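You operate a simulated robot arm through the tools that you are given. There is no shell and no other tool. Be economical: measure what you need, move in short steps, check, and stop when the job is done.

You are at the controls of a simulated robot arm. One attempt, no reset.

Task
Uncap the bottle and swap the red hose for the orange one.
Fine: steel cap on the bench side of the small shelf, red end into the black holder, yellow stopper into the red socket, orange end into the orange socket. Leave the taps, the other hoses and the blue stopper. Set down upright: steel cap.

The check looks at the end state, three seconds after you hand in, the way a careful person would. Anything else that was tipped, shoved, dropped, spilled or broken makes it a failure. Lids that push on must go on centred and level and be pressed home; caps that screw on are set level and turned clockwise until they are tight.

Robot
A 7-joint arm with a two-finger parallel gripper on a trunk, on a base that drives. Base frame: it is fixed to the floor where the robot stands at the start and does not move with it; the origin is under the middle of the robot, x ahead of it, y to its left, z up. Units: mm, degrees, N and s.
With the tool pointing down near the work surface it reaches from about 300 to 760 mm from the robot's upright axis, wherever it stands. Its first joint turns from -166.0 to 166.0 degrees. Places, roughly: bench side of the small shelf [-600, 600, 800]; black holder [-500, 500, 800]; black tap [400, 300, 900]; blue stopper [750, -1750, 1250]; green hose end [750, -1500, 1250]; grey hose end [1000, -1750, 750]; orange socket [500, 400, 1000]; orange tap [400, 400, 900]; red socket [500, 500, 1000]; red tap [400, 600, 900]; white hose end [1000, -1500, 750]. Payload 3.91 kg.
The tool frame sits at the grasp point between the pads (the TCP): z along the fingers, y along the line on which they close. The tips reach 30 mm beyond it. Largest opening 110 mm; finger width 20, thickness 10; the body of the gripper, 48 by 112 mm, starts 55 mm behind the TCP.
Orientation is told as [roll, pitch, yaw] about the base's x, y, z axes, in that order, counted from this pose: with the fingers straight down and closing along the base's y, the tool's x points along the base's -x, its y along +y and its z along -z.

Tools
- The arm moves only by the tool apply_moves. Its argument "series" is a list of rows, each a list of 3 entries, a list of its own where there are three numbers: the shift along the base's x, y, z in units of 100 mm (1.0 is 100 mm), then the turn, a rotation vector about the base's x, y, z in units of 60 degrees (1.0 is 60 degrees), then the finger opening in m, from 0 to 0.11. In form: [[[dx, dy, dz], [rx, ry, rz], gripper], ...]. A call has 1 to 8 rows; each row is the pose to reach, as a shift and turn from the pose commanded when the call began. A call with a number of a shift or a turn outside -1 to 1 is refused whole. Rows are played at 5 a second. More than 50 mm and 8.6 degrees between two rows, or a gripper value outside its range, and nothing of the call is played. Where a pose cannot be reached the arm comes as near as it can. A force on the tool above 40 N (or 10 N above the force at the start of the call, whichever is more), or a blocked arm, ends the call early, and 0.2 s more pass. The fingers move at their own pace (about 153 mm/s each) and stop on an object; they squeeze with about 23 N. The grip force told is the motor's: it shows also when the fingers shut on nothing. Time passes only in rows, and 0.2 s behind the last, so rows that repeat a pose let the fingers close. The reply holds the time, the measured pose of the TCP, the force on the tool along the base axes, the opening and the grip force, in the units named above and with some noise, with the torque about the TCP (base axes, N m) and any sound that the robot's microphone picked up.
- Cameras (640 x 400 px; columns grow to the right, rows downward): "scene" is now at [-40.5, 225.8, 1595.8]; the picture's right is [0.90, -0.43, 0.00], its down [-0.30, -0.62, -0.72] and it looks along [0.31, 0.65, -0.69] (base axes); focal length 214 px, centre (320, 200). "wrist" rides on the gripper at [77, 7, -114] in the tool frame; the picture's right is [-0.09, 1.00, 0.00], its down [-0.80, -0.07, -0.60] and it looks along [-0.59, -0.05, 0.80] (tool axes); focal length 270 px, centre (320, 200). There is no depth. A picture from a camera that has moved, and an enlarged one, comes with that camera's place and axes in the base frame and with its lens.
- snapshot(camera): a new picture of that camera. The clock stands still meanwhile.
- slide_trunk(by): slides the trunk up (or, below 0, down) by that many mm; the arm and the scene camera ride with it, the base frame stays. It gives what a move gives, with no picture.
- base_move(legs): drives the robot by 1 to 6 legs, each [ahead, turn to the left] in mm and degrees, along the robot's own axes; the way and the turn of a leg run together, so that a leg with both is an arc; at most 1500 mm and 180 degrees a leg. The arm and the cameras ride along, it lands a little off, and it stops where it bumps. It gives what a move gives.
- head_to(pan, tilt): turns the head with the scene camera to pan (to the left, within 155 degrees either way) and tilt (down, from -29 to 69), counted from straight ahead of the robot. It gives what a move gives.
- close_up(camera, box): a new picture of the part [left, top, right, bottom] of that camera's present view, enlarged. The clock stands still meanwhile.
- sign_off(): hands the job in; it is judged then, once.

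Go step by step. Nothing tells you exact positions but the pictures and the camera data: compare them with the known pose of the tool, close in by small moves and look again before you grip or let go. The budget is 120 turns and 98 pictures, counting those below and the enlarged ones. Unless the task says otherwise, let go and move clear before handing in.

The tools are called after ">>>" as name(argument=value, ...) on one line, values as JSON. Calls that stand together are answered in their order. apply_moves: Moves the arm, as the interface text tells. Its arguments: {"type":"object","properties":{"series":{"type":"array","items":{"type":"array"}}},"required":["series"]} The other tools are called the same way: slide_trunk (by) slides the trunk up or down; base_move (legs) drives the base; head_to (pan, tilt) turns the head that bears the scene camera; snapshot (camera) takes a picture; close_up (camera, box) takes an enlarged picture of a part of a camera's view; sign_off () hands the job in.

At the start:

```text
clock: 0.0
tcp_pos: [-51.0, 332.6, 1312.7]
orientation: [-0.5, -0.1, 0.1]
wrist_force: [-1.4, 0.0, -0.5]
ft_torque: [0.01, 0.02, 0.02]
opening: 110.4
grip_force: 0.0
trunk travel left (down, up): [-575.0, 35.0]
robot x, y, heading: [-2.5, -3.9, 0.2]
head pan, tilt: [64.8, 68.8]
```

scene: 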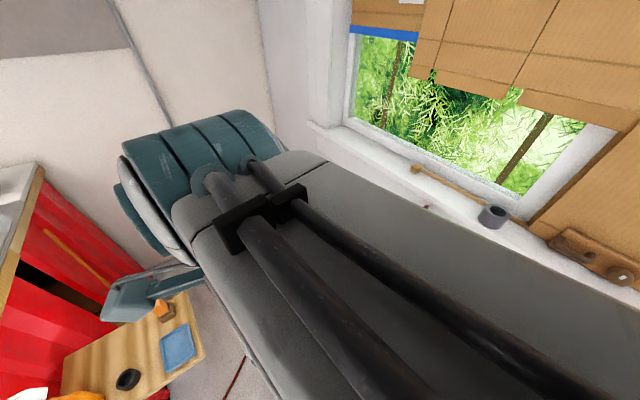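
wrist: 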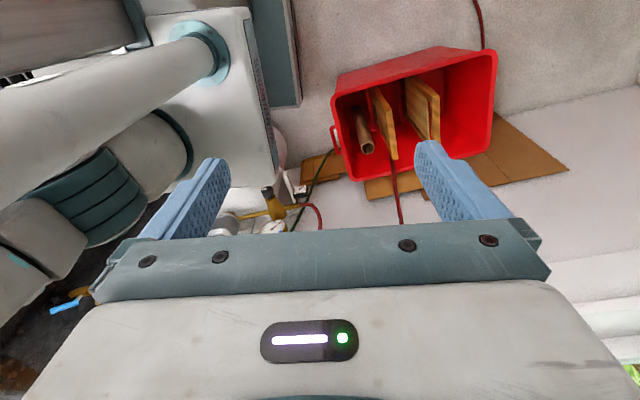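

I see mostly the arm and a corner of a van-like room; the arm blocks the view of the bench. I'll turn the head and look around first.

>>> head_to(pan=20, tilt=45)

>>> snapshot(camera="scene")

>>> head_to(pan=125, tilt=50)

>>> snapshot(camera="scene")

>>> head_to(pan=-60, tilt=35)

>>> snapshot(camera="scene")

```text
clock: 1.1
tcp_pos: [-51.1, 331.8, 1315.1]
orientation: [-0.2, -0.1, 0.2]
wrist_force: [0.7, 0.1, 0.2]
ft_torque: [0.02, -0.01, 0.01]
opening: 109.9
grip_force: 0.1
trunk travel left (down, up): [-575.0, 35.0]
robot x, y, heading: [-0.2, 0.4, 0.1]
head pan, tilt: [20.0, 45.0]
```

```text
95 pictures are left
camera scene: at [-16.7, 213.0, 1602.3], right [0.72, -0.69, 0.0], down [-0.44, -0.45, -0.78], along [0.54, 0.56, -0.63], focal length 214 px, centre (320, 200)
```

scene: 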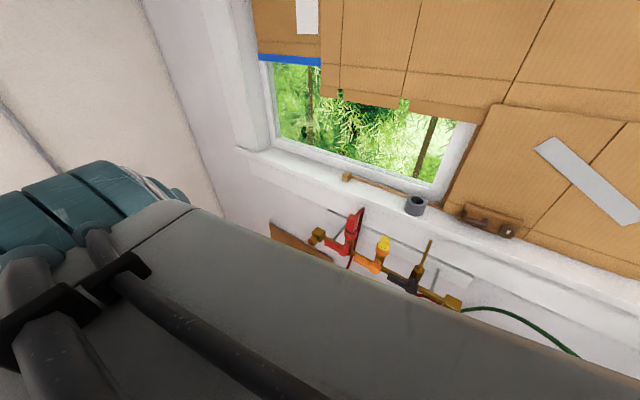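

```text
clock: 2.9
tcp_pos: [-50.8, 332.8, 1315.0]
orientation: [-0.2, -0.1, 0.0]
wrist_force: [0.8, 0.2, -1.1]
ft_torque: [-0.03, -0.01, -0.01]
opening: 109.9
grip_force: 0.0
trunk travel left (down, up): [-575.0, 35.0]
robot x, y, heading: [-2.7, -1.6, -0.0]
head pan, tilt: [125.0, 50.0]
```

```text
94 pictures are left
camera scene: at [-120.2, 214.6, 1586.9], right [0.82, 0.57, 0.0], down [0.44, -0.63, -0.64], along [-0.37, 0.53, -0.77], focal length 214 px, centre (320, 200)
```

scene: 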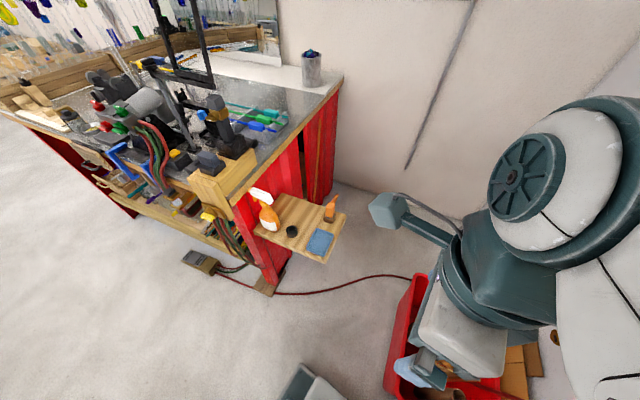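

```text
clock: 5.7
tcp_pos: [-51.4, 332.6, 1312.0]
orientation: [-0.5, -0.1, 0.1]
wrist_force: [0.1, 0.8, -0.5]
ft_torque: [0.0, -0.02, 0.01]
opening: 110.2
grip_force: 0.0
trunk travel left (down, up): [-575.0, 35.0]
robot x, y, heading: [0.1, 2.2, -0.1]
head pan, tilt: [-60.0, 35.0]
```

```text
93 pictures are left
camera scene: at [-32.1, 75.2, 1608.6], right [-0.87, -0.5, 0.0], down [-0.29, 0.5, -0.82], along [0.41, -0.71, -0.57], focal length 214 px, centre (320, 200)
```

scene: 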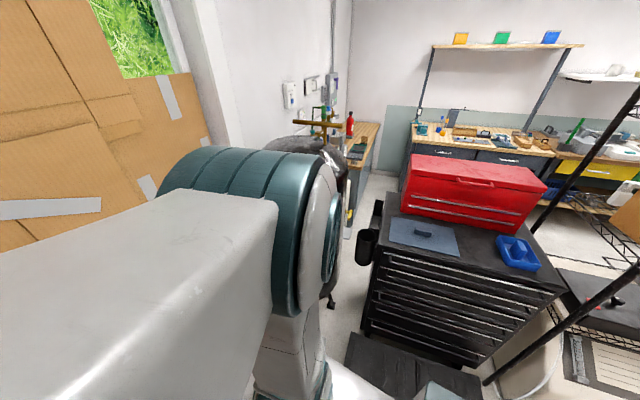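

The manifold with red/orange/black valves is on the wall ahead-left; the small shelf hangs from the red bench behind-left. I'll enlarge both.

>>> head_to(pan=125, tilt=50)

>>> close_up(camera="scene", box=[170, 160, 370, 285])

>>> head_to(pan=20, tilt=45)

>>> close_up(camera="scene", box=[250, 190, 500, 346])

```text
clock: 8.4
tcp_pos: [-49.2, 330.5, 1305.6]
orientation: [-1.6, -0.4, -0.1]
wrist_force: [-0.1, 0.4, -0.1]
ft_torque: [-0.03, 0.0, 0.01]
opening: 110.0
grip_force: 0.0
trunk travel left (down, up): [-575.0, 35.0]
robot x, y, heading: [0.5, -1.5, -0.1]
head pan, tilt: [125.0, 50.0]
```

```text
3.20 times, centred on (270, 222) of scene
camera zoom: at [-1.5, 183.7, 1593.9], right [0.4, -0.92, 0.0], down [-0.65, -0.28, -0.71], along [0.65, 0.28, -0.71], focal length 686 px, centre (480, 128)
```

zoom: 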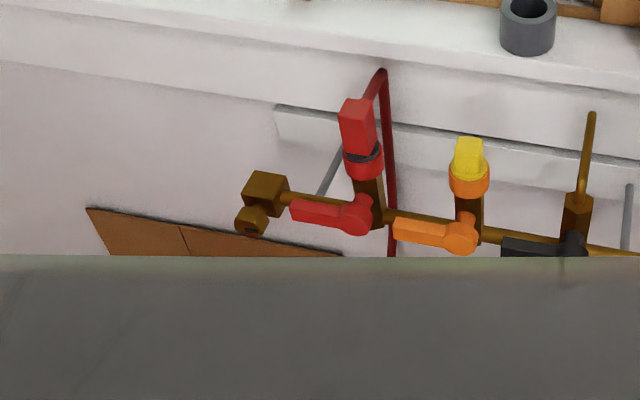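

```text
clock: 10.3
tcp_pos: [-52.2, 331.9, 1311.8]
orientation: [-0.5, 0.0, 0.3]
wrist_force: [-0.5, -0.5, 0.5]
ft_torque: [0.01, -0.01, -0.01]
opening: 110.1
grip_force: 0.1
trunk travel left (down, up): [-575.0, 35.0]
robot x, y, heading: [3.7, 3.0, 0.1]
head pan, tilt: [20.0, 45.0]
```

```text
2.56 times, centred on (375, 268) of scene
camera zoom: at [3.0, 177.8, 1597.7], right [0.32, -0.95, 0.0], down [-0.64, -0.21, -0.74], along [0.7, 0.23, -0.67], focal length 549 px, centre (179, 26)
```

zoom: 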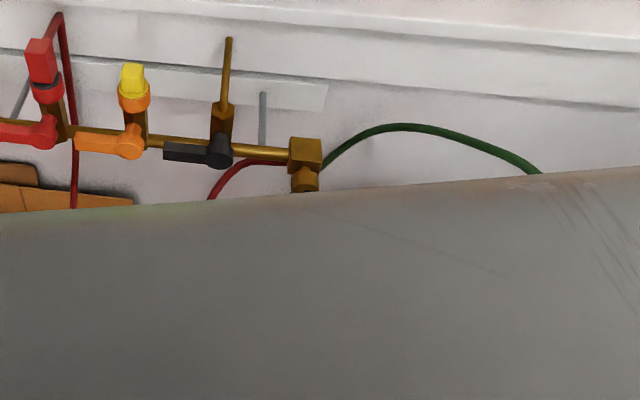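

Red end and yellow stopper sit in upright sockets on the wall manifold. Next I look at the shelf, one call at a time as the head seems to lag.

>>> head_to(pan=125, tilt=50)

```text
clock: 12.1
tcp_pos: [-48.6, 331.9, 1305.0]
orientation: [-1.5, -0.4, -0.2]
wrist_force: [0.5, -0.5, 0.0]
ft_torque: [0.0, -0.02, -0.01]
opening: 110.1
grip_force: 0.0
trunk travel left (down, up): [-575.0, 35.0]
robot x, y, heading: [1.3, 3.8, -0.2]
head pan, tilt: [125.0, 50.0]
```

Now a close look at the small shelf.

>>> close_up(camera="scene", box=[170, 160, 370, 285])

```text
3.20 times, centred on (270, 222) of scene
camera zoom: at [-2.4, 183.0, 1591.9], right [0.39, -0.92, 0.0], down [-0.66, -0.28, -0.69], along [0.64, 0.27, -0.72], focal length 686 px, centre (480, 128)
```

zoom: 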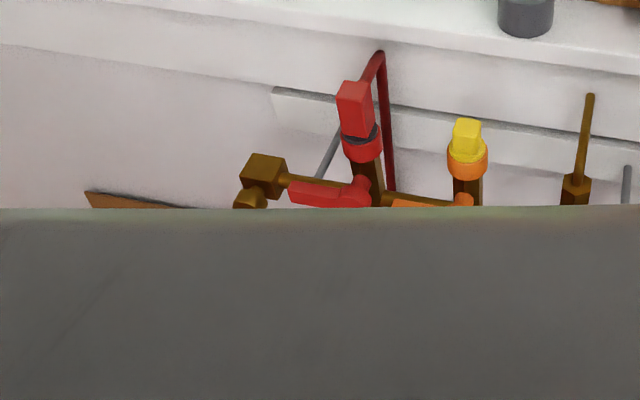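

The picture does not match the reported head angle; I'll re-check with a plain snapshot.

>>> snapshot(camera="scene")

```text
89 pictures are left
camera scene: at [-2.4, 183.0, 1591.9], right [0.39, -0.92, 0.0], down [-0.66, -0.28, -0.69], along [0.64, 0.27, -0.72], focal length 214 px, centre (320, 200)
```

scene: 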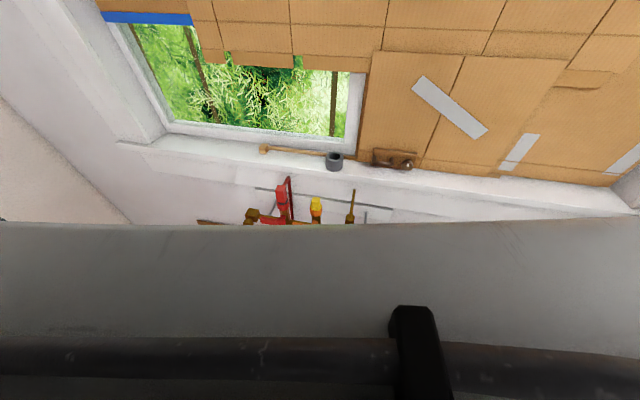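

The head seems to be stopped by the arm, which sits right by it. I'll swing the arm around to the front of the robot.

>>> apply_moves(series=[[[0.4, 0, -0.2], [0, 0, 0], 0.11], [[0.8, 0, -0.4], [0, 0, 0], 0.11], [[1.0, -0.3, -0.6], [0, 0, 0], 0.11]])

```text
clock: 12.9
tcp_pos: [49.5, 300.6, 1254.1]
orientation: [-0.3, -0.3, 0.2]
wrist_force: [-0.5, 0.3, 0.9]
ft_torque: [0.0, 0.0, 0.01]
opening: 110.0
grip_force: 0.1
trunk travel left (down, up): [-575.0, 35.0]
robot x, y, heading: [-1.4, 0.3, 0.2]
head pan, tilt: [125.0, 50.0]
```

>>> apply_moves(series=[[[0.45, -0.1, 0], [0, 0, 0], 0.11], [[0.9, -0.2, 0], [0, 0, 0], 0.11], [[1.0, -0.65, 0], [0, 0, 0], 0.11], [[1.0, -0.95, 0], [0, 0, 0], 0.11]])

>>> apply_moves(series=[[[0.4, -0.3, 0], [0, 0, 0], 0.11], [[0.8, -0.6, 0], [0, 0, 0], 0.11], [[1.0, -1.0, 0], [0, 0, 0], 0.11]])

>>> apply_moves(series=[[[0.2, -0.45, 0], [0, 0, 0], 0.11], [[0.3, -0.9, 0], [0, 0, 0], 0.11]])

>>> snapshot(camera="scene")

```text
clock: 13.9
tcp_pos: [145.5, 206.9, 1252.4]
orientation: [-0.4, -0.1, 0.1]
wrist_force: [0.4, 0.1, 0.3]
ft_torque: [0.01, -0.01, 0.0]
opening: 110.3
grip_force: 0.0
trunk travel left (down, up): [-575.0, 35.0]
robot x, y, heading: [-1.2, -1.4, -0.1]
head pan, tilt: [125.0, 50.0]
```

```text
clock: 14.7
tcp_pos: [246.9, 104.7, 1253.4]
orientation: [-0.5, -0.1, 0.1]
wrist_force: [-0.2, 0.2, -0.1]
ft_torque: [0.0, 0.03, -0.03]
opening: 110.2
grip_force: 0.0
trunk travel left (down, up): [-575.0, 35.0]
robot x, y, heading: [0.2, -1.9, -0.0]
head pan, tilt: [125.0, 50.0]
```

```text
clock: 15.3
tcp_pos: [279.5, 14.3, 1254.6]
orientation: [-0.6, -0.2, 0.1]
wrist_force: [-0.8, 0.1, 0.1]
ft_torque: [0.01, 0.03, 0.01]
opening: 110.0
grip_force: 0.0
trunk travel left (down, up): [-575.0, 35.0]
robot x, y, heading: [-3.4, 1.0, 0.1]
head pan, tilt: [125.0, 50.0]
```

```text
88 pictures are left
camera scene: at [-120.2, 213.8, 1586.9], right [0.82, 0.57, 0.0], down [0.44, -0.63, -0.64], along [-0.37, 0.53, -0.77], focal length 214 px, centre (320, 200)
```

scene: 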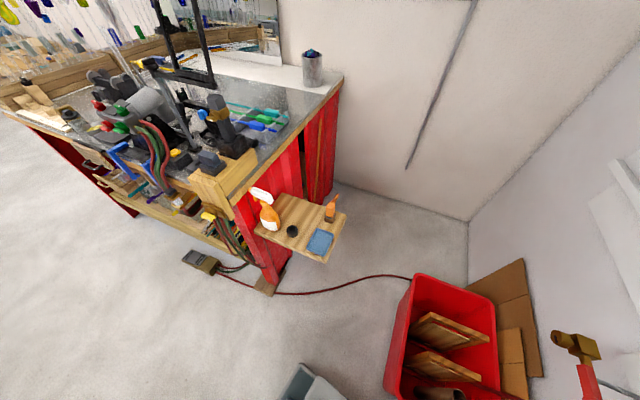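

Head is now free. I enlarge the shelf and then the manifold.

>>> close_up(camera="scene", box=[220, 170, 364, 260])

>>> head_to(pan=60, tilt=50)

>>> snapshot(camera="scene")

```text
4.44 times, centred on (292, 215) of scene
camera zoom: at [-120.2, 213.8, 1586.9], right [0.82, 0.57, 0.0], down [0.44, -0.63, -0.64], along [-0.37, 0.53, -0.77], focal length 953 px, centre (444, 133)
```

zoom: 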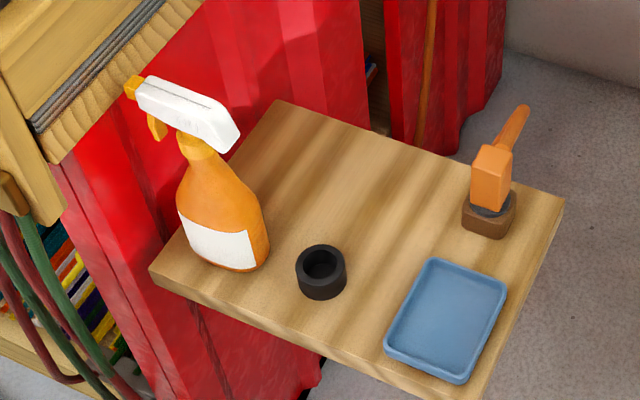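

```text
clock: 16.6
tcp_pos: [278.1, 17.2, 1255.0]
orientation: [-0.6, -0.2, 0.1]
wrist_force: [-0.3, -0.5, -0.8]
ft_torque: [-0.01, -0.02, 0.0]
opening: 109.9
grip_force: 0.1
trunk travel left (down, up): [-575.0, 35.0]
robot x, y, heading: [-2.1, 1.0, 0.0]
head pan, tilt: [60.0, 50.0]
```

```text
86 pictures are left
camera scene: at [-37.7, 218.0, 1586.8], right [0.87, -0.5, 0.0], down [-0.38, -0.66, -0.64], along [0.32, 0.56, -0.77], focal length 214 px, centre (320, 200)
```

scene: 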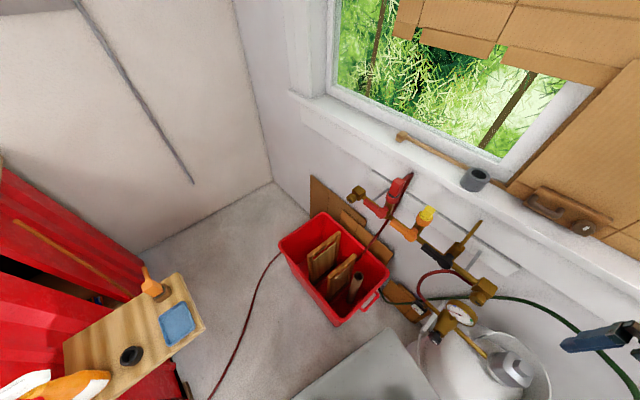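

A white bottle with steel cap stands to the lower right of the manifold. I enlarge both.

>>> close_up(camera="scene", box=[380, 270, 588, 400])

>>> close_up(camera="scene", box=[330, 160, 522, 280])

>>> head_to(pan=25, tilt=60)

>>> snapshot(camera="scene")

```text
3.08 times, centred on (484, 335) of scene
camera zoom: at [-37.7, 218.0, 1586.8], right [0.87, -0.5, 0.0], down [-0.38, -0.66, -0.64], along [0.32, 0.56, -0.77], focal length 660 px, centre (-185, -215)
```

zoom: 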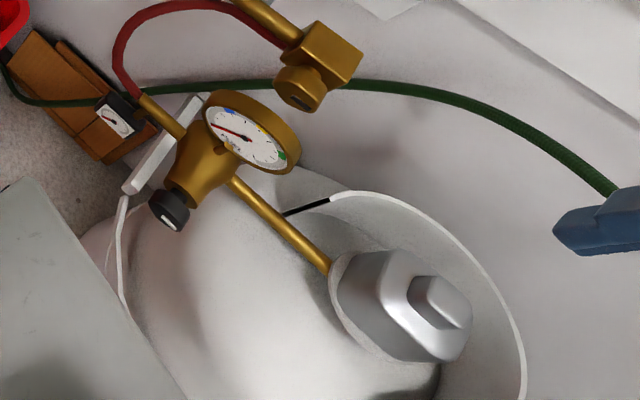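

```text
3.33 times, centred on (426, 220) of scene
camera zoom: at [-37.7, 218.0, 1586.8], right [0.87, -0.5, 0.0], down [-0.38, -0.66, -0.64], along [0.32, 0.56, -0.77], focal length 715 px, centre (-33, 133)
```

zoom: 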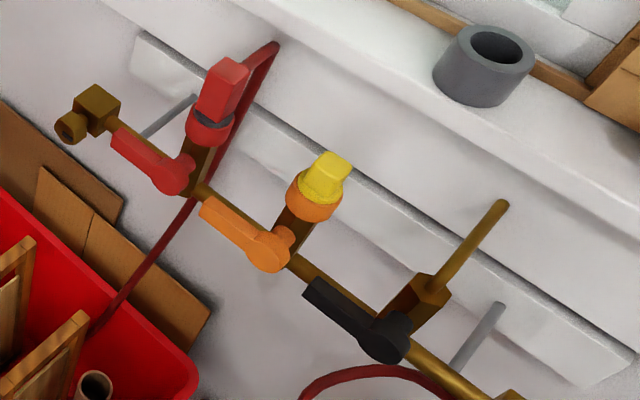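

```text
clock: 17.6
tcp_pos: [277.5, 16.8, 1255.2]
orientation: [-0.6, -0.1, 0.1]
wrist_force: [0.4, 0.0, 0.0]
ft_torque: [0.01, -0.02, 0.0]
opening: 110.0
grip_force: 0.1
trunk travel left (down, up): [-575.0, 35.0]
robot x, y, heading: [0.1, -1.3, 0.2]
head pan, tilt: [25.0, 60.0]
```

```text
83 pictures are left
camera scene: at [-15.7, 179.5, 1574.3], right [0.42, -0.91, 0.0], down [-0.78, -0.37, -0.5], along [0.45, 0.21, -0.87], focal length 214 px, centre (320, 200)
```

scene: 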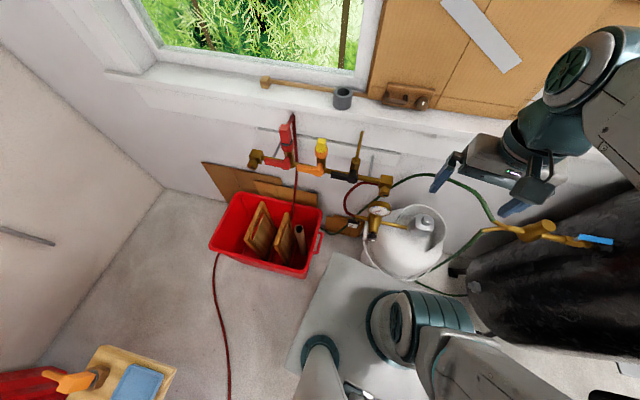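

I now see the set-up: gas bottle with a hexagonal steel cap below the manifold. I'll use the wrist camera for a second baseline.

>>> snapshot(camera="wrist")

>>> close_up(camera="scene", box=[340, 170, 500, 270])

```text
82 pictures are left
camera wrist: at [200.0, 23.7, 1370.3], right [0.09, 1.0, -0.01], down [0.8, -0.06, 0.6], along [0.59, -0.06, -0.8], focal length 270 px, centre (320, 200)
```

wrist: 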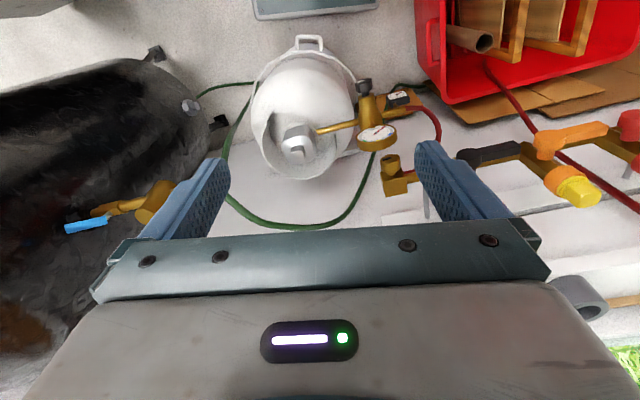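

```text
4.00 times, centred on (420, 220) of scene
camera zoom: at [-15.7, 179.5, 1574.3], right [0.42, -0.91, 0.0], down [-0.78, -0.37, -0.5], along [0.45, 0.21, -0.87], focal length 858 px, centre (-80, 120)
```

zoom: 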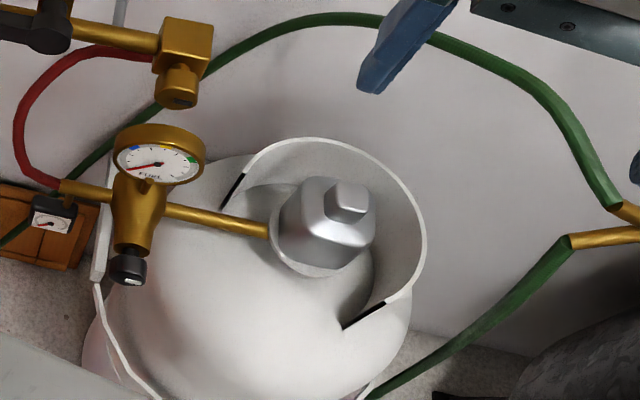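

Triangulation puts the steel cap near [490, -70, 700], on top of the gas bottle. I'll bring the gripper over it and look down.

>>> apply_moves(series=[[[0.3, -0.2, -0.3], [0, 0, 0], 0.11], [[0.6, -0.4, -0.6], [0, 0, 0], 0.11], [[0.9, -0.6, -0.9], [0, 0, 0], 0.11], [[1.0, -0.8, -1.0], [0, 0, 0], 0.11]])

>>> apply_moves(series=[[[0.4, -0.05, -0.2], [0, 0, 0], 0.11], [[0.8, -0.1, -0.4], [0, 0, 0], 0.11], [[1.0, -0.1, -0.8], [0, 0, 0], 0.11], [[1.0, -0.1, -1.0], [0, 0, 0], 0.11]])

>>> snapshot(camera="wrist")

>>> snapshot(camera="scene")

```text
clock: 18.6
tcp_pos: [378.5, -65.7, 1151.3]
orientation: [-0.5, -0.2, 0.2]
wrist_force: [0.8, 0.1, -0.6]
ft_torque: [0.0, 0.03, 0.01]
opening: 109.7
grip_force: 0.1
trunk travel left (down, up): [-575.0, 35.0]
robot x, y, heading: [-1.4, -1.4, -0.1]
head pan, tilt: [25.0, 60.0]
```

```text
clock: 19.6
tcp_pos: [479.4, -73.7, 1051.2]
orientation: [-0.5, 0.0, 0.0]
wrist_force: [0.4, -1.1, 0.0]
ft_torque: [-0.02, 0.01, -0.01]
opening: 109.8
grip_force: 0.1
trunk travel left (down, up): [-575.0, 35.0]
robot x, y, heading: [-1.9, -1.2, 0.0]
head pan, tilt: [25.0, 60.0]
```

```text
80 pictures are left
camera wrist: at [401.1, -65.7, 1166.5], right [0.09, 1.0, -0.01], down [0.8, -0.06, 0.6], along [0.59, -0.06, -0.8], focal length 270 px, centre (320, 200)
```

wrist: 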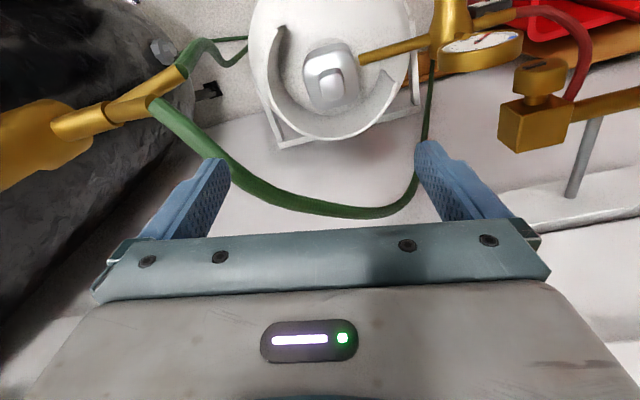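

```text
79 pictures are left
camera scene: at [-15.5, 179.4, 1574.3], right [0.42, -0.91, 0.0], down [-0.79, -0.37, -0.5], along [0.45, 0.21, -0.87], focal length 214 px, centre (320, 200)
```

scene: 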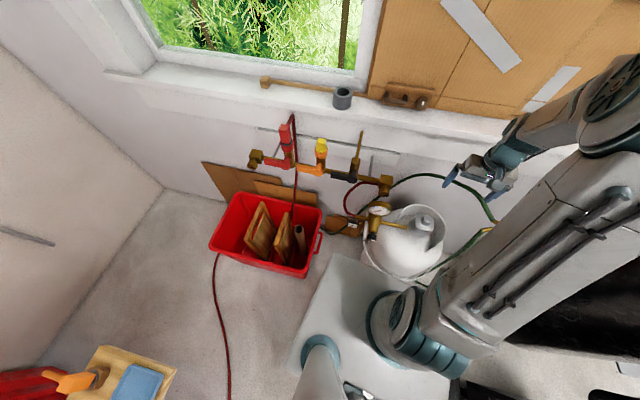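

The cap is under the gripper, roughly at [485, -68, 780]. I go down 100 mm and look again.

>>> apply_moves(series=[[[0, 0, -0.4], [0, 0, 0], 0.11], [[0, 0, -0.8], [0, 0, 0], 0.11], [[0, 0, -1.0], [0, 0, 0], 0.11]])

>>> close_up(camera="wrist", box=[160, 0, 480, 200])

>>> close_up(camera="scene", box=[340, 130, 548, 260])

```text
clock: 20.4
tcp_pos: [479.4, -74.8, 951.0]
orientation: [-0.5, -0.2, 0.1]
wrist_force: [0.3, -0.3, 1.2]
ft_torque: [0.01, -0.02, -0.03]
opening: 110.0
grip_force: 0.0
trunk travel left (down, up): [-575.0, 35.0]
robot x, y, heading: [-0.1, 2.7, 0.1]
head pan, tilt: [25.0, 60.0]
```

```text
2.00 times, centred on (320, 100) of wrist
camera zoom: at [401.9, -67.0, 1067.2], right [0.09, 1.0, -0.01], down [0.8, -0.07, 0.6], along [0.59, -0.06, -0.8], focal length 541 px, centre (320, 400)
```

zoom: 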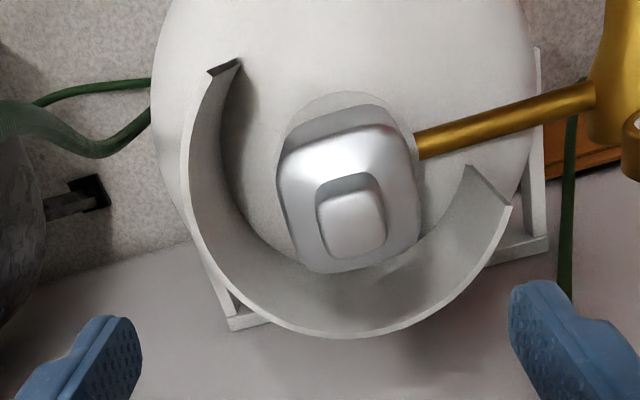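

```text
3.08 times, centred on (444, 195) of scene
camera zoom: at [-15.4, 179.3, 1574.3], right [0.42, -0.91, 0.0], down [-0.79, -0.37, -0.5], along [0.45, 0.21, -0.87], focal length 660 px, centre (-62, 215)
```

zoom: 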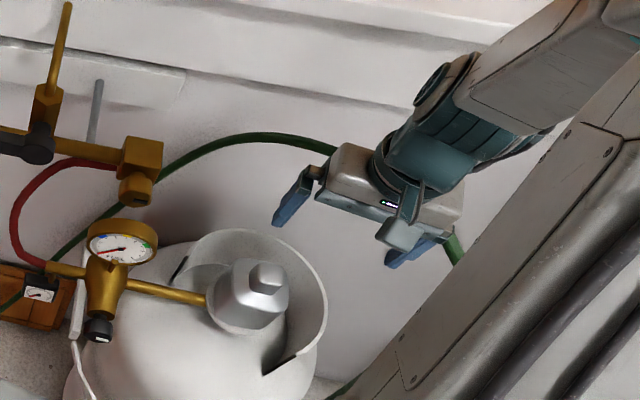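

The cap is a squarish steel body (~75 mm) with a small top block, its top near [486, -60, 805]. I centre over it, lower to z≈870, and look.

>>> apply_moves(series=[[[0.05, 0.13, -0.4], [0, 0, 0], 0.11], [[0.05, 0.13, -0.75], [0, 0, 0], 0.11], [[0.05, 0.13, -0.75], [0, 0, 0], 0.11]])

>>> snapshot(camera="wrist")

>>> close_up(camera="scene", box=[340, 130, 548, 260])

```text
clock: 21.2
tcp_pos: [485.9, -59.1, 877.5]
orientation: [-0.5, -0.2, 0.2]
wrist_force: [0.3, 0.1, 0.2]
ft_torque: [0.0, 0.02, 0.01]
opening: 109.9
grip_force: 0.1
trunk travel left (down, up): [-575.0, 35.0]
robot x, y, heading: [-0.4, 0.3, -0.2]
head pan, tilt: [25.0, 60.0]
```

```text
76 pictures are left
camera wrist: at [408.0, -52.1, 994.0], right [0.09, 1.0, -0.01], down [0.8, -0.06, 0.6], along [0.59, -0.06, -0.8], focal length 270 px, centre (320, 200)
```

wrist: 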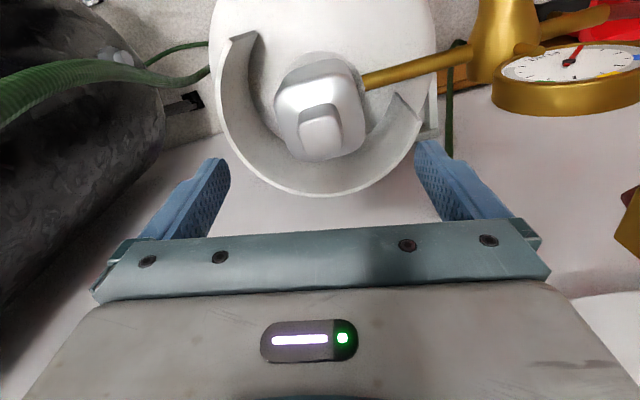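

```text
3.08 times, centred on (444, 195) of scene
camera zoom: at [-15.8, 179.4, 1574.3], right [0.42, -0.91, 0.0], down [-0.78, -0.37, -0.5], along [0.45, 0.21, -0.87], focal length 660 px, centre (-62, 215)
```

zoom: 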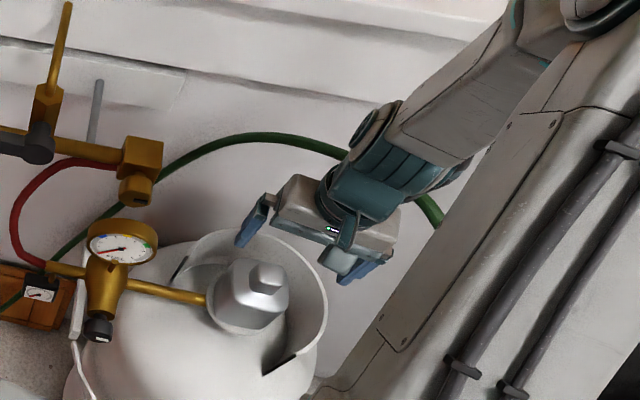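

Refined: the cap's top block is at about [496, -62, 782], turned ~6° counter-clockwise, body ~80 mm wide. I align with it and come down around the body.

>>> apply_moves(series=[[[0.1, -0.03, 0], [0, 0, 0.1], 0.11], [[0.1, -0.03, -0.3], [0, 0, 0.1], 0.11], [[0.1, -0.03, -0.5], [0, 0, 0.1], 0.11], [[0.1, -0.03, -0.5], [0, 0, 0.1], 0.11]])

>>> snapshot(camera="wrist")

```text
clock: 22.2
tcp_pos: [492.6, -62.3, 826.6]
orientation: [-0.5, -0.2, 6.0]
wrist_force: [0.2, 0.0, -0.2]
ft_torque: [-0.02, -0.03, 0.01]
opening: 110.0
grip_force: 0.1
trunk travel left (down, up): [-575.0, 35.0]
robot x, y, heading: [-3.1, 1.3, -0.0]
head pan, tilt: [25.0, 60.0]
```

```text
74 pictures are left
camera wrist: at [415.0, -63.5, 943.5], right [-0.02, 1.0, -0.01], down [0.8, 0.02, 0.6], along [0.6, 0.0, -0.8], focal length 270 px, centre (320, 200)
```

wrist: 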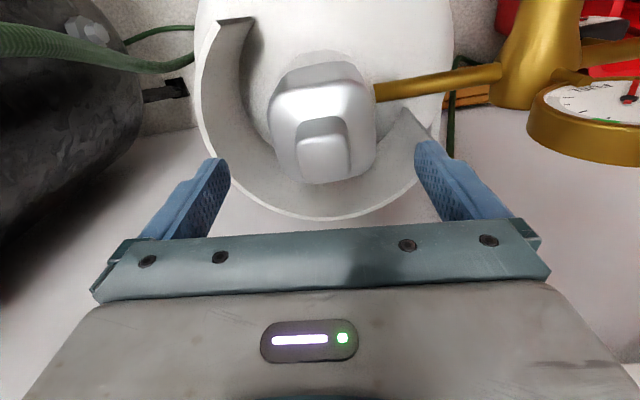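

Aligned. I descend the last 62 mm in steps, then close.

>>> apply_moves(series=[[[0.05, 0, -0.25], [0, 0, 0], 0.11], [[0.05, 0, -0.45], [0, 0, 0], 0.11], [[0.05, 0, -0.6], [0, 0, 0], 0.11], [[0.05, 0, -0.6], [0, 0, 0], 0.11]])

>>> snapshot(camera="wrist")

>>> close_up(camera="scene", box=[360, 160, 488, 240])

```text
clock: 23.2
tcp_pos: [499.3, -62.6, 767.2]
orientation: [-0.5, -0.2, 6.0]
wrist_force: [-0.9, -0.2, 0.7]
ft_torque: [0.0, 0.0, -0.01]
opening: 109.9
grip_force: 0.2
trunk travel left (down, up): [-575.0, 35.0]
robot x, y, heading: [-1.0, -0.5, -0.1]
head pan, tilt: [25.0, 60.0]
```

```text
73 pictures are left
camera wrist: at [420.1, -63.4, 883.3], right [-0.02, 1.0, -0.01], down [0.8, 0.02, 0.6], along [0.6, 0.0, -0.8], focal length 270 px, centre (320, 200)
```

wrist: 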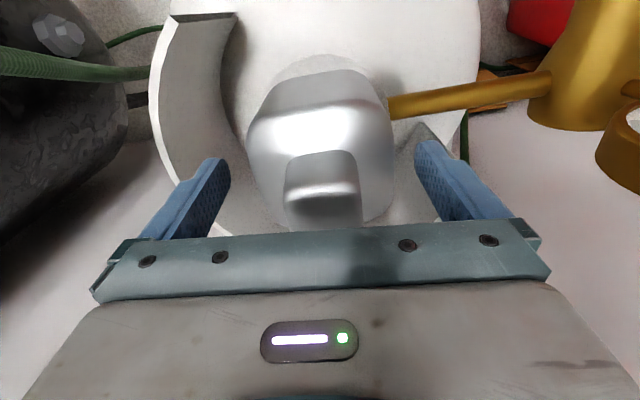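

```text
5.00 times, centred on (424, 200) of scene
camera zoom: at [-15.5, 179.4, 1574.3], right [0.42, -0.91, 0.0], down [-0.79, -0.37, -0.5], along [0.45, 0.21, -0.87], focal length 1072 px, centre (-200, 200)
```

zoom: 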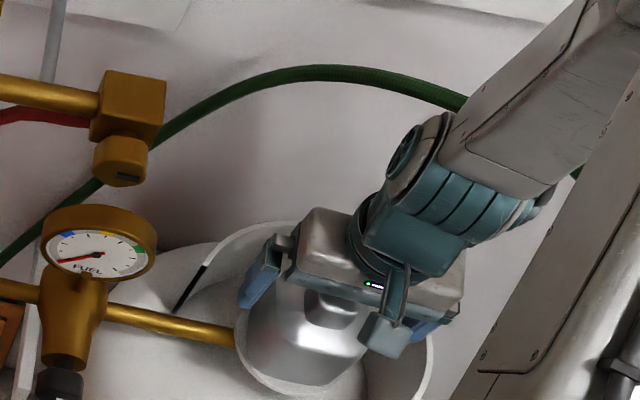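

Fingers straddle the body cleanly. I go 8 mm deeper and close.

>>> apply_moves(series=[[[0, 0, -0.08], [0, 0, 0], 0.11], [[0, 0, -0.08], [0, 0, 0], 0.06], [[0, 0, -0.08], [0, 0, 0], 0.04], [[0, 0, -0.08], [0, 0, 0], 0.04], [[0, 0, -0.08], [0, 0, 0], 0.04]])

```text
clock: 24.4
tcp_pos: [499.0, -62.1, 759.0]
orientation: [-0.5, -0.2, 5.9]
wrist_force: [0.3, 0.2, 0.2]
ft_torque: [0.03, 0.05, -0.04]
opening: 77.4
grip_force: 23.4
trunk travel left (down, up): [-575.0, 35.0]
robot x, y, heading: [1.7, 3.2, -0.1]
head pan, tilt: [25.0, 60.0]
```

Gripped at 77 mm. I turn it counter-clockwise a little and watch the torque.

>>> apply_moves(series=[[[0, 0, 0], [0, 0, 0.1], 0.04], [[0, 0, 0], [0, 0, 0.2], 0.04], [[0, 0, 0], [0, 0, 0.3], 0.04]])

```text
clock: 25.2
tcp_pos: [499.6, -61.9, 758.4]
orientation: [-0.5, -0.1, 24.2]
wrist_force: [0.3, 0.2, -0.2]
ft_torque: [0.02, 0.02, -0.01]
opening: 77.1
grip_force: 23.5
trunk travel left (down, up): [-575.0, 35.0]
robot x, y, heading: [-2.5, 2.6, 0.1]
head pan, tilt: [25.0, 60.0]
```

It turns with hardly any torque. I'll try a gentle 6 mm lift to learn whether it is threaded.

>>> apply_moves(series=[[[0, 0, 0.02], [0, 0, 0], 0.04], [[0, 0, 0.04], [0, 0, 0], 0.04], [[0, 0, 0.06], [0, 0, 0], 0.04]])

>>> close_up(camera="wrist", box=[160, 0, 480, 200])

```text
clock: 26.1
tcp_pos: [499.8, -61.4, 764.8]
orientation: [-0.5, -0.1, 24.0]
wrist_force: [0.2, 0.6, -0.6]
ft_torque: [0.02, 0.0, -0.02]
opening: 77.0
grip_force: 23.0
trunk travel left (down, up): [-575.0, 35.0]
robot x, y, heading: [1.4, 1.2, -0.1]
head pan, tilt: [25.0, 60.0]
```

```text
2.00 times, centred on (320, 100) of wrist
camera zoom: at [424.5, -87.4, 881.5], right [-0.33, 0.95, -0.01], down [0.76, 0.27, 0.6], along [0.57, 0.19, -0.8], focal length 541 px, centre (320, 400)
```

zoom: 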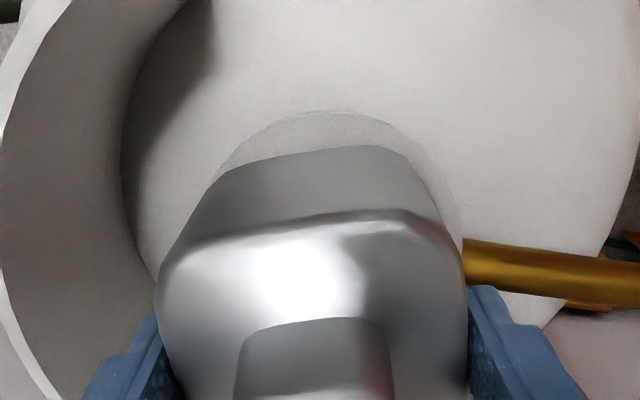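

It moves without resistance. I lift 30 mm more and check whether the cap came along.

>>> apply_moves(series=[[[0, 0, 0.1], [0, 0, 0], 0.04], [[0, 0, 0.2], [0, 0, 0], 0.04], [[0, 0, 0.3], [0, 0, 0], 0.04]])

>>> snapshot(camera="wrist")

>>> close_up(camera="scene", box=[360, 160, 488, 240])

```text
clock: 26.9
tcp_pos: [500.0, -61.8, 796.2]
orientation: [-0.5, -0.1, 24.1]
wrist_force: [-0.4, -0.2, -2.3]
ft_torque: [0.01, 0.01, 0.0]
opening: 77.2
grip_force: 22.7
trunk travel left (down, up): [-575.0, 35.0]
robot x, y, heading: [2.0, -1.2, 0.1]
head pan, tilt: [25.0, 60.0]
```

```text
70 pictures are left
camera wrist: at [424.7, -87.0, 911.9], right [-0.33, 0.95, -0.01], down [0.76, 0.27, 0.6], along [0.57, 0.19, -0.8], focal length 270 px, centre (320, 200)
```

wrist: 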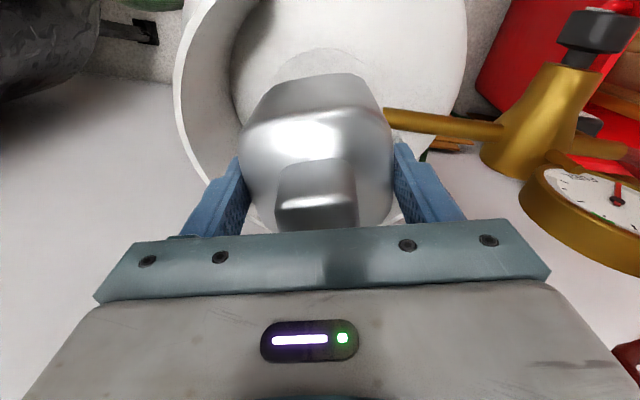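

```text
5.00 times, centred on (424, 200) of scene
camera zoom: at [-15.5, 179.4, 1574.3], right [0.42, -0.91, 0.0], down [-0.79, -0.37, -0.5], along [0.45, 0.21, -0.87], focal length 1072 px, centre (-200, 200)
```

zoom: 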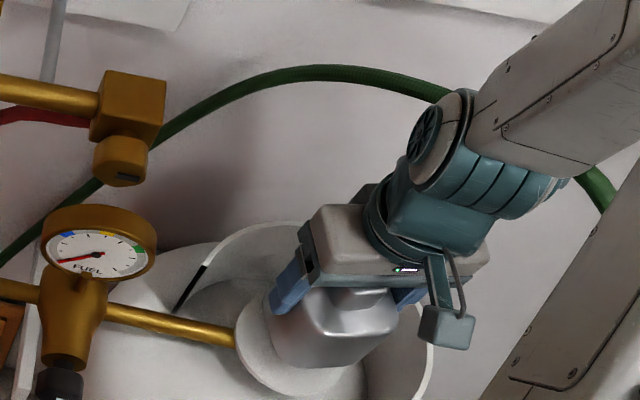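

The cap is off and held (about 2.3 N). I raise it well clear, then swing it left toward the shelf.

>>> apply_moves(series=[[[0, 0, 0.4], [0, 0, 0], 0.04], [[0, 0, 0.8], [0, 0, 0], 0.04], [[-0.3, 0, 1.0], [0, 0, 0], 0.04], [[-0.6, 0, 1.0], [0, 0, 0], 0.04]])

>>> apply_moves(series=[[[0, 0, 0.45], [0, 0, 0], 0.04], [[-0.1, 0, 0.9], [0, 0, 0], 0.04], [[-0.3, 0.3, 1.0], [0, 0, 0], 0.04], [[-0.5, 0.7, 1.0], [0, 0, 0], 0.04]])

>>> apply_moves(series=[[[0, 0.1, 0.4], [0, 0, 0], 0.04], [[0, 0.3, 0.8], [0, 0, 0], 0.04], [[-0.1, 0.7, 1.0], [0, 0, 0], 0.04], [[-0.2, 1.0, 1.0], [0, 0, 0], 0.04]])

>>> close_up(camera="scene", box=[340, 150, 500, 250])

```text
clock: 27.9
tcp_pos: [436.3, -63.7, 896.0]
orientation: [-0.5, -0.2, 24.1]
wrist_force: [0.8, -0.1, -1.5]
ft_torque: [0.0, 0.0, 0.0]
opening: 77.4
grip_force: 22.8
trunk travel left (down, up): [-575.0, 35.0]
robot x, y, heading: [1.5, -1.2, 0.1]
head pan, tilt: [25.0, 60.0]
```

```text
clock: 28.9
tcp_pos: [387.5, 7.4, 995.3]
orientation: [-0.5, -0.1, 24.1]
wrist_force: [0.3, -0.1, -2.7]
ft_torque: [0.0, 0.04, 0.0]
opening: 77.3
grip_force: 23.1
trunk travel left (down, up): [-575.0, 35.0]
robot x, y, heading: [0.3, -3.6, 0.1]
head pan, tilt: [25.0, 60.0]
```

```text
clock: 29.9
tcp_pos: [367.5, 109.7, 1097.5]
orientation: [-0.5, -0.1, 24.2]
wrist_force: [-0.2, 0.7, -1.4]
ft_torque: [0.03, -0.02, 0.0]
opening: 77.3
grip_force: 22.9
trunk travel left (down, up): [-575.0, 35.0]
robot x, y, heading: [-2.5, -2.7, 0.1]
head pan, tilt: [25.0, 60.0]
```

```text
4.00 times, centred on (420, 200) of scene
camera zoom: at [-15.7, 180.0, 1574.2], right [0.42, -0.91, 0.0], down [-0.78, -0.37, -0.5], along [0.45, 0.21, -0.87], focal length 858 px, centre (-80, 200)
```

zoom: 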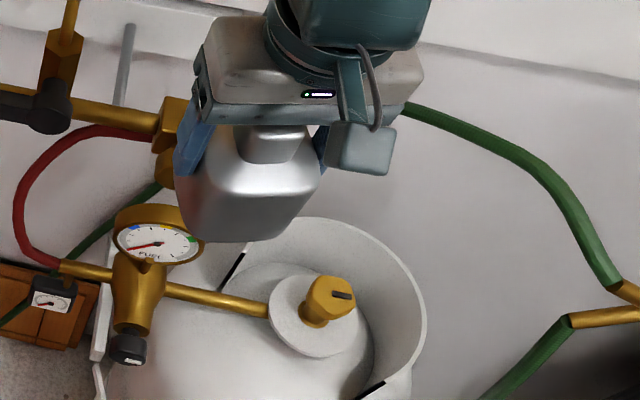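

The cap is off and the valve below is bare. The cap's spot on the shelf is out of reach from here, so I must back off and turn; I check behind the robot first.

>>> head_to(pan=150, tilt=40)

>>> snapshot(camera="scene")

>>> head_to(pan=75, tilt=69)

>>> snapshot(camera="scene")

```text
clock: 31.9
tcp_pos: [367.8, 106.9, 1097.1]
orientation: [-0.5, -0.1, 24.0]
wrist_force: [0.2, -0.9, -2.1]
ft_torque: [-0.02, -0.01, -0.03]
opening: 77.1
grip_force: 23.2
trunk travel left (down, up): [-575.0, 35.0]
robot x, y, heading: [-0.7, -1.2, -0.1]
head pan, tilt: [150.0, 40.0]
```

```text
67 pictures are left
camera scene: at [-149.6, 193.9, 1601.0], right [0.5, 0.87, 0.0], down [0.56, -0.32, -0.77], along [-0.66, 0.38, -0.64], focal length 214 px, centre (320, 200)
```

scene: 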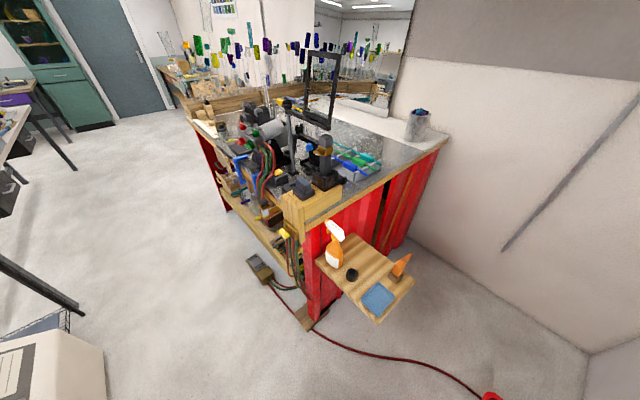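

```text
clock: 33.4
tcp_pos: [368.7, 106.9, 1096.1]
orientation: [-0.6, -0.1, 24.1]
wrist_force: [0.0, -0.2, -2.3]
ft_torque: [-0.01, -0.01, 0.03]
opening: 77.1
grip_force: 23.1
trunk travel left (down, up): [-575.0, 35.0]
robot x, y, heading: [-0.4, -1.5, -0.0]
head pan, tilt: [75.0, 68.8]
```

```text
66 pictures are left
camera scene: at [-61.5, 205.4, 1564.9], right [0.97, -0.26, 0.0], down [-0.24, -0.9, -0.36], along [0.09, 0.35, -0.93], focal length 214 px, centre (320, 200)
```

scene: 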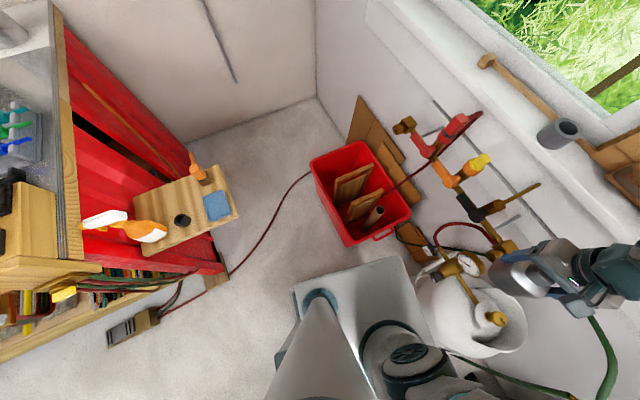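

Behind is open floor. I back 300 mm, turn left 90° and go ahead 130 mm, staying clear of the bin, hose and bench corner.

>>> base_move(legs=[[-300, 0], [0, 90], [130, 0]])

>>> head_to(pan=35, tilt=50)

>>> snapshot(camera="scene")

```text
clock: 37.5
tcp_pos: [-103.2, 327.1, 1097.0]
orientation: [-0.5, -0.1, 66.2]
wrist_force: [0.6, 0.8, -1.5]
ft_torque: [0.0, 0.02, 0.05]
opening: 77.0
grip_force: 22.9
trunk travel left (down, up): [-575.0, 35.0]
robot x, y, heading: [-304.1, -3.2, 42.2]
head pan, tilt: [75.0, 68.8]
stopped in leg 2: the robot was blocked; the commanded pose is now the measured one
```

```text
clock: 38.5
tcp_pos: [-103.1, 327.3, 1096.3]
orientation: [-0.6, -0.1, 66.2]
wrist_force: [-0.8, 0.2, -2.0]
ft_torque: [0.01, 0.03, -0.01]
opening: 76.9
grip_force: 22.6
trunk travel left (down, up): [-575.0, 35.0]
robot x, y, heading: [-306.5, 4.5, 41.9]
head pan, tilt: [35.0, 50.0]
```

```text
65 pictures are left
camera scene: at [-442.8, 137.8, 1586.8], right [0.97, -0.23, 0.0], down [-0.17, -0.75, -0.64], along [0.14, 0.63, -0.77], focal length 214 px, centre (320, 200)
```

scene: 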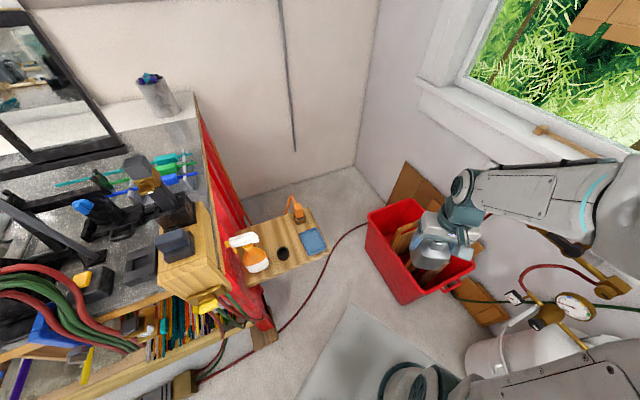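

The turn was blocked at 42°. I look to the right and behind for the obstacle before moving anything.

>>> head_to(pan=-80, tilt=50)

>>> snapshot(camera="scene")

>>> head_to(pan=110, tilt=60)

>>> snapshot(camera="scene")

```text
clock: 40.5
tcp_pos: [-103.0, 326.7, 1094.6]
orientation: [-0.4, -0.1, 66.2]
wrist_force: [-0.2, -0.1, -2.4]
ft_torque: [-0.02, 0.0, 0.0]
opening: 76.7
grip_force: 23.2
trunk travel left (down, up): [-575.0, 35.0]
robot x, y, heading: [-302.6, 2.1, 42.1]
head pan, tilt: [-80.0, 50.0]
```

```text
64 pictures are left
camera scene: at [-399.5, 15.4, 1586.9], right [-0.62, -0.79, 0.0], down [-0.6, 0.47, -0.64], along [0.51, -0.4, -0.77], focal length 214 px, centre (320, 200)
```

scene: 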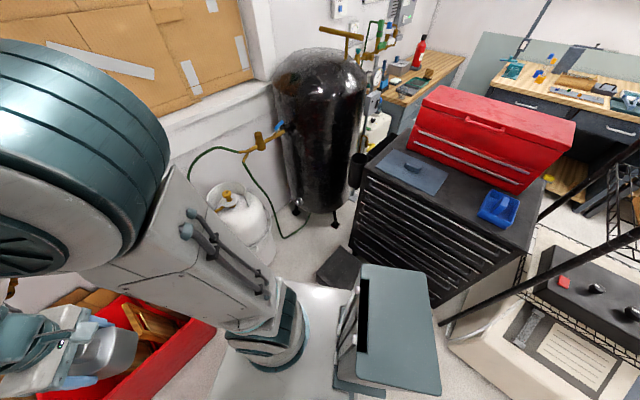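

```text
clock: 43.3
tcp_pos: [-103.3, 328.4, 1095.9]
orientation: [-0.5, 0.0, 66.3]
wrist_force: [-0.6, 0.2, -2.1]
ft_torque: [0.0, 0.01, -0.02]
opening: 76.7
grip_force: 23.1
trunk travel left (down, up): [-575.0, 35.0]
robot x, y, heading: [-307.5, 3.7, 42.0]
head pan, tilt: [110.0, 60.0]
```

```text
63 pictures are left
camera scene: at [-518.9, 94.2, 1574.3], right [0.47, 0.88, 0.0], down [0.76, -0.41, -0.5], along [-0.44, 0.24, -0.87], focal length 214 px, centre (320, 200)
```

scene: 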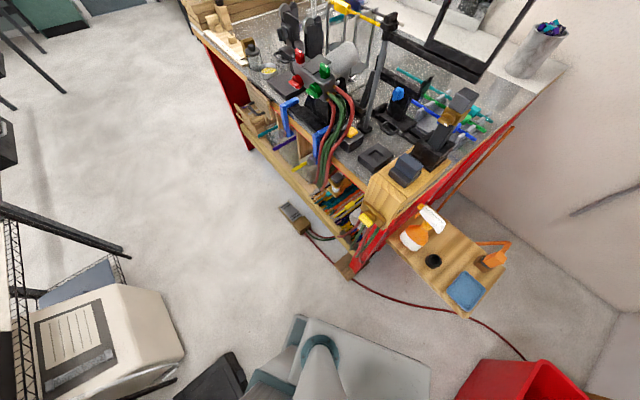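

The likely culprits are the bin in front or the tool chest behind-right. I look straight down at the bin/base gap.

>>> head_to(pan=40, tilt=69)

>>> snapshot(camera="scene")

>>> head_to(pan=-150, tilt=60)

>>> snapshot(camera="scene")

```text
clock: 44.7
tcp_pos: [-102.3, 328.2, 1097.7]
orientation: [-0.4, -0.1, 66.2]
wrist_force: [0.0, -0.4, -1.8]
ft_torque: [-0.01, 0.02, -0.02]
opening: 76.9
grip_force: 23.1
trunk travel left (down, up): [-575.0, 35.0]
robot x, y, heading: [-302.6, 2.2, 41.9]
head pan, tilt: [40.0, 68.8]
```

```text
62 pictures are left
camera scene: at [-452.3, 118.2, 1564.9], right [0.99, -0.14, 0.0], down [-0.13, -0.92, -0.36], along [0.05, 0.36, -0.93], focal length 214 px, centre (320, 200)
```

scene: 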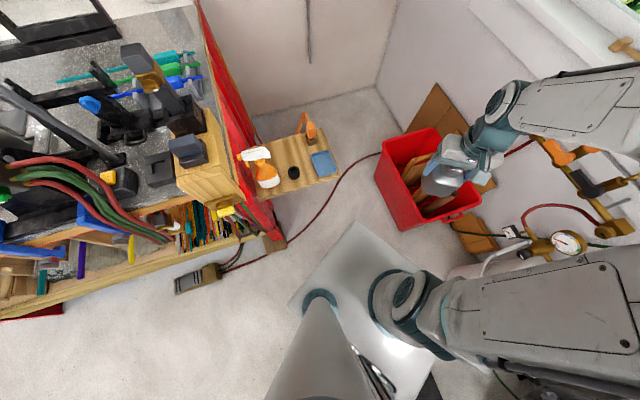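

```text
clock: 47.5
tcp_pos: [-102.4, 326.6, 1096.4]
orientation: [-0.4, -0.1, 66.3]
wrist_force: [-0.4, 0.6, -2.7]
ft_torque: [0.0, -0.01, -0.02]
opening: 76.8
grip_force: 22.9
trunk travel left (down, up): [-575.0, 35.0]
robot x, y, heading: [-299.6, 3.3, 41.7]
head pan, tilt: [-150.0, 60.0]
```

```text
61 pictures are left
camera scene: at [-480.8, -0.6, 1574.3], right [-0.95, 0.31, 0.0], down [0.27, 0.82, -0.5], along [-0.15, -0.48, -0.87], focal length 214 px, centre (320, 200)
```

scene: 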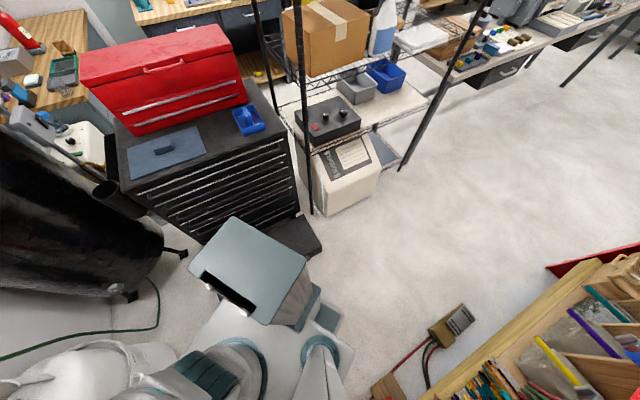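

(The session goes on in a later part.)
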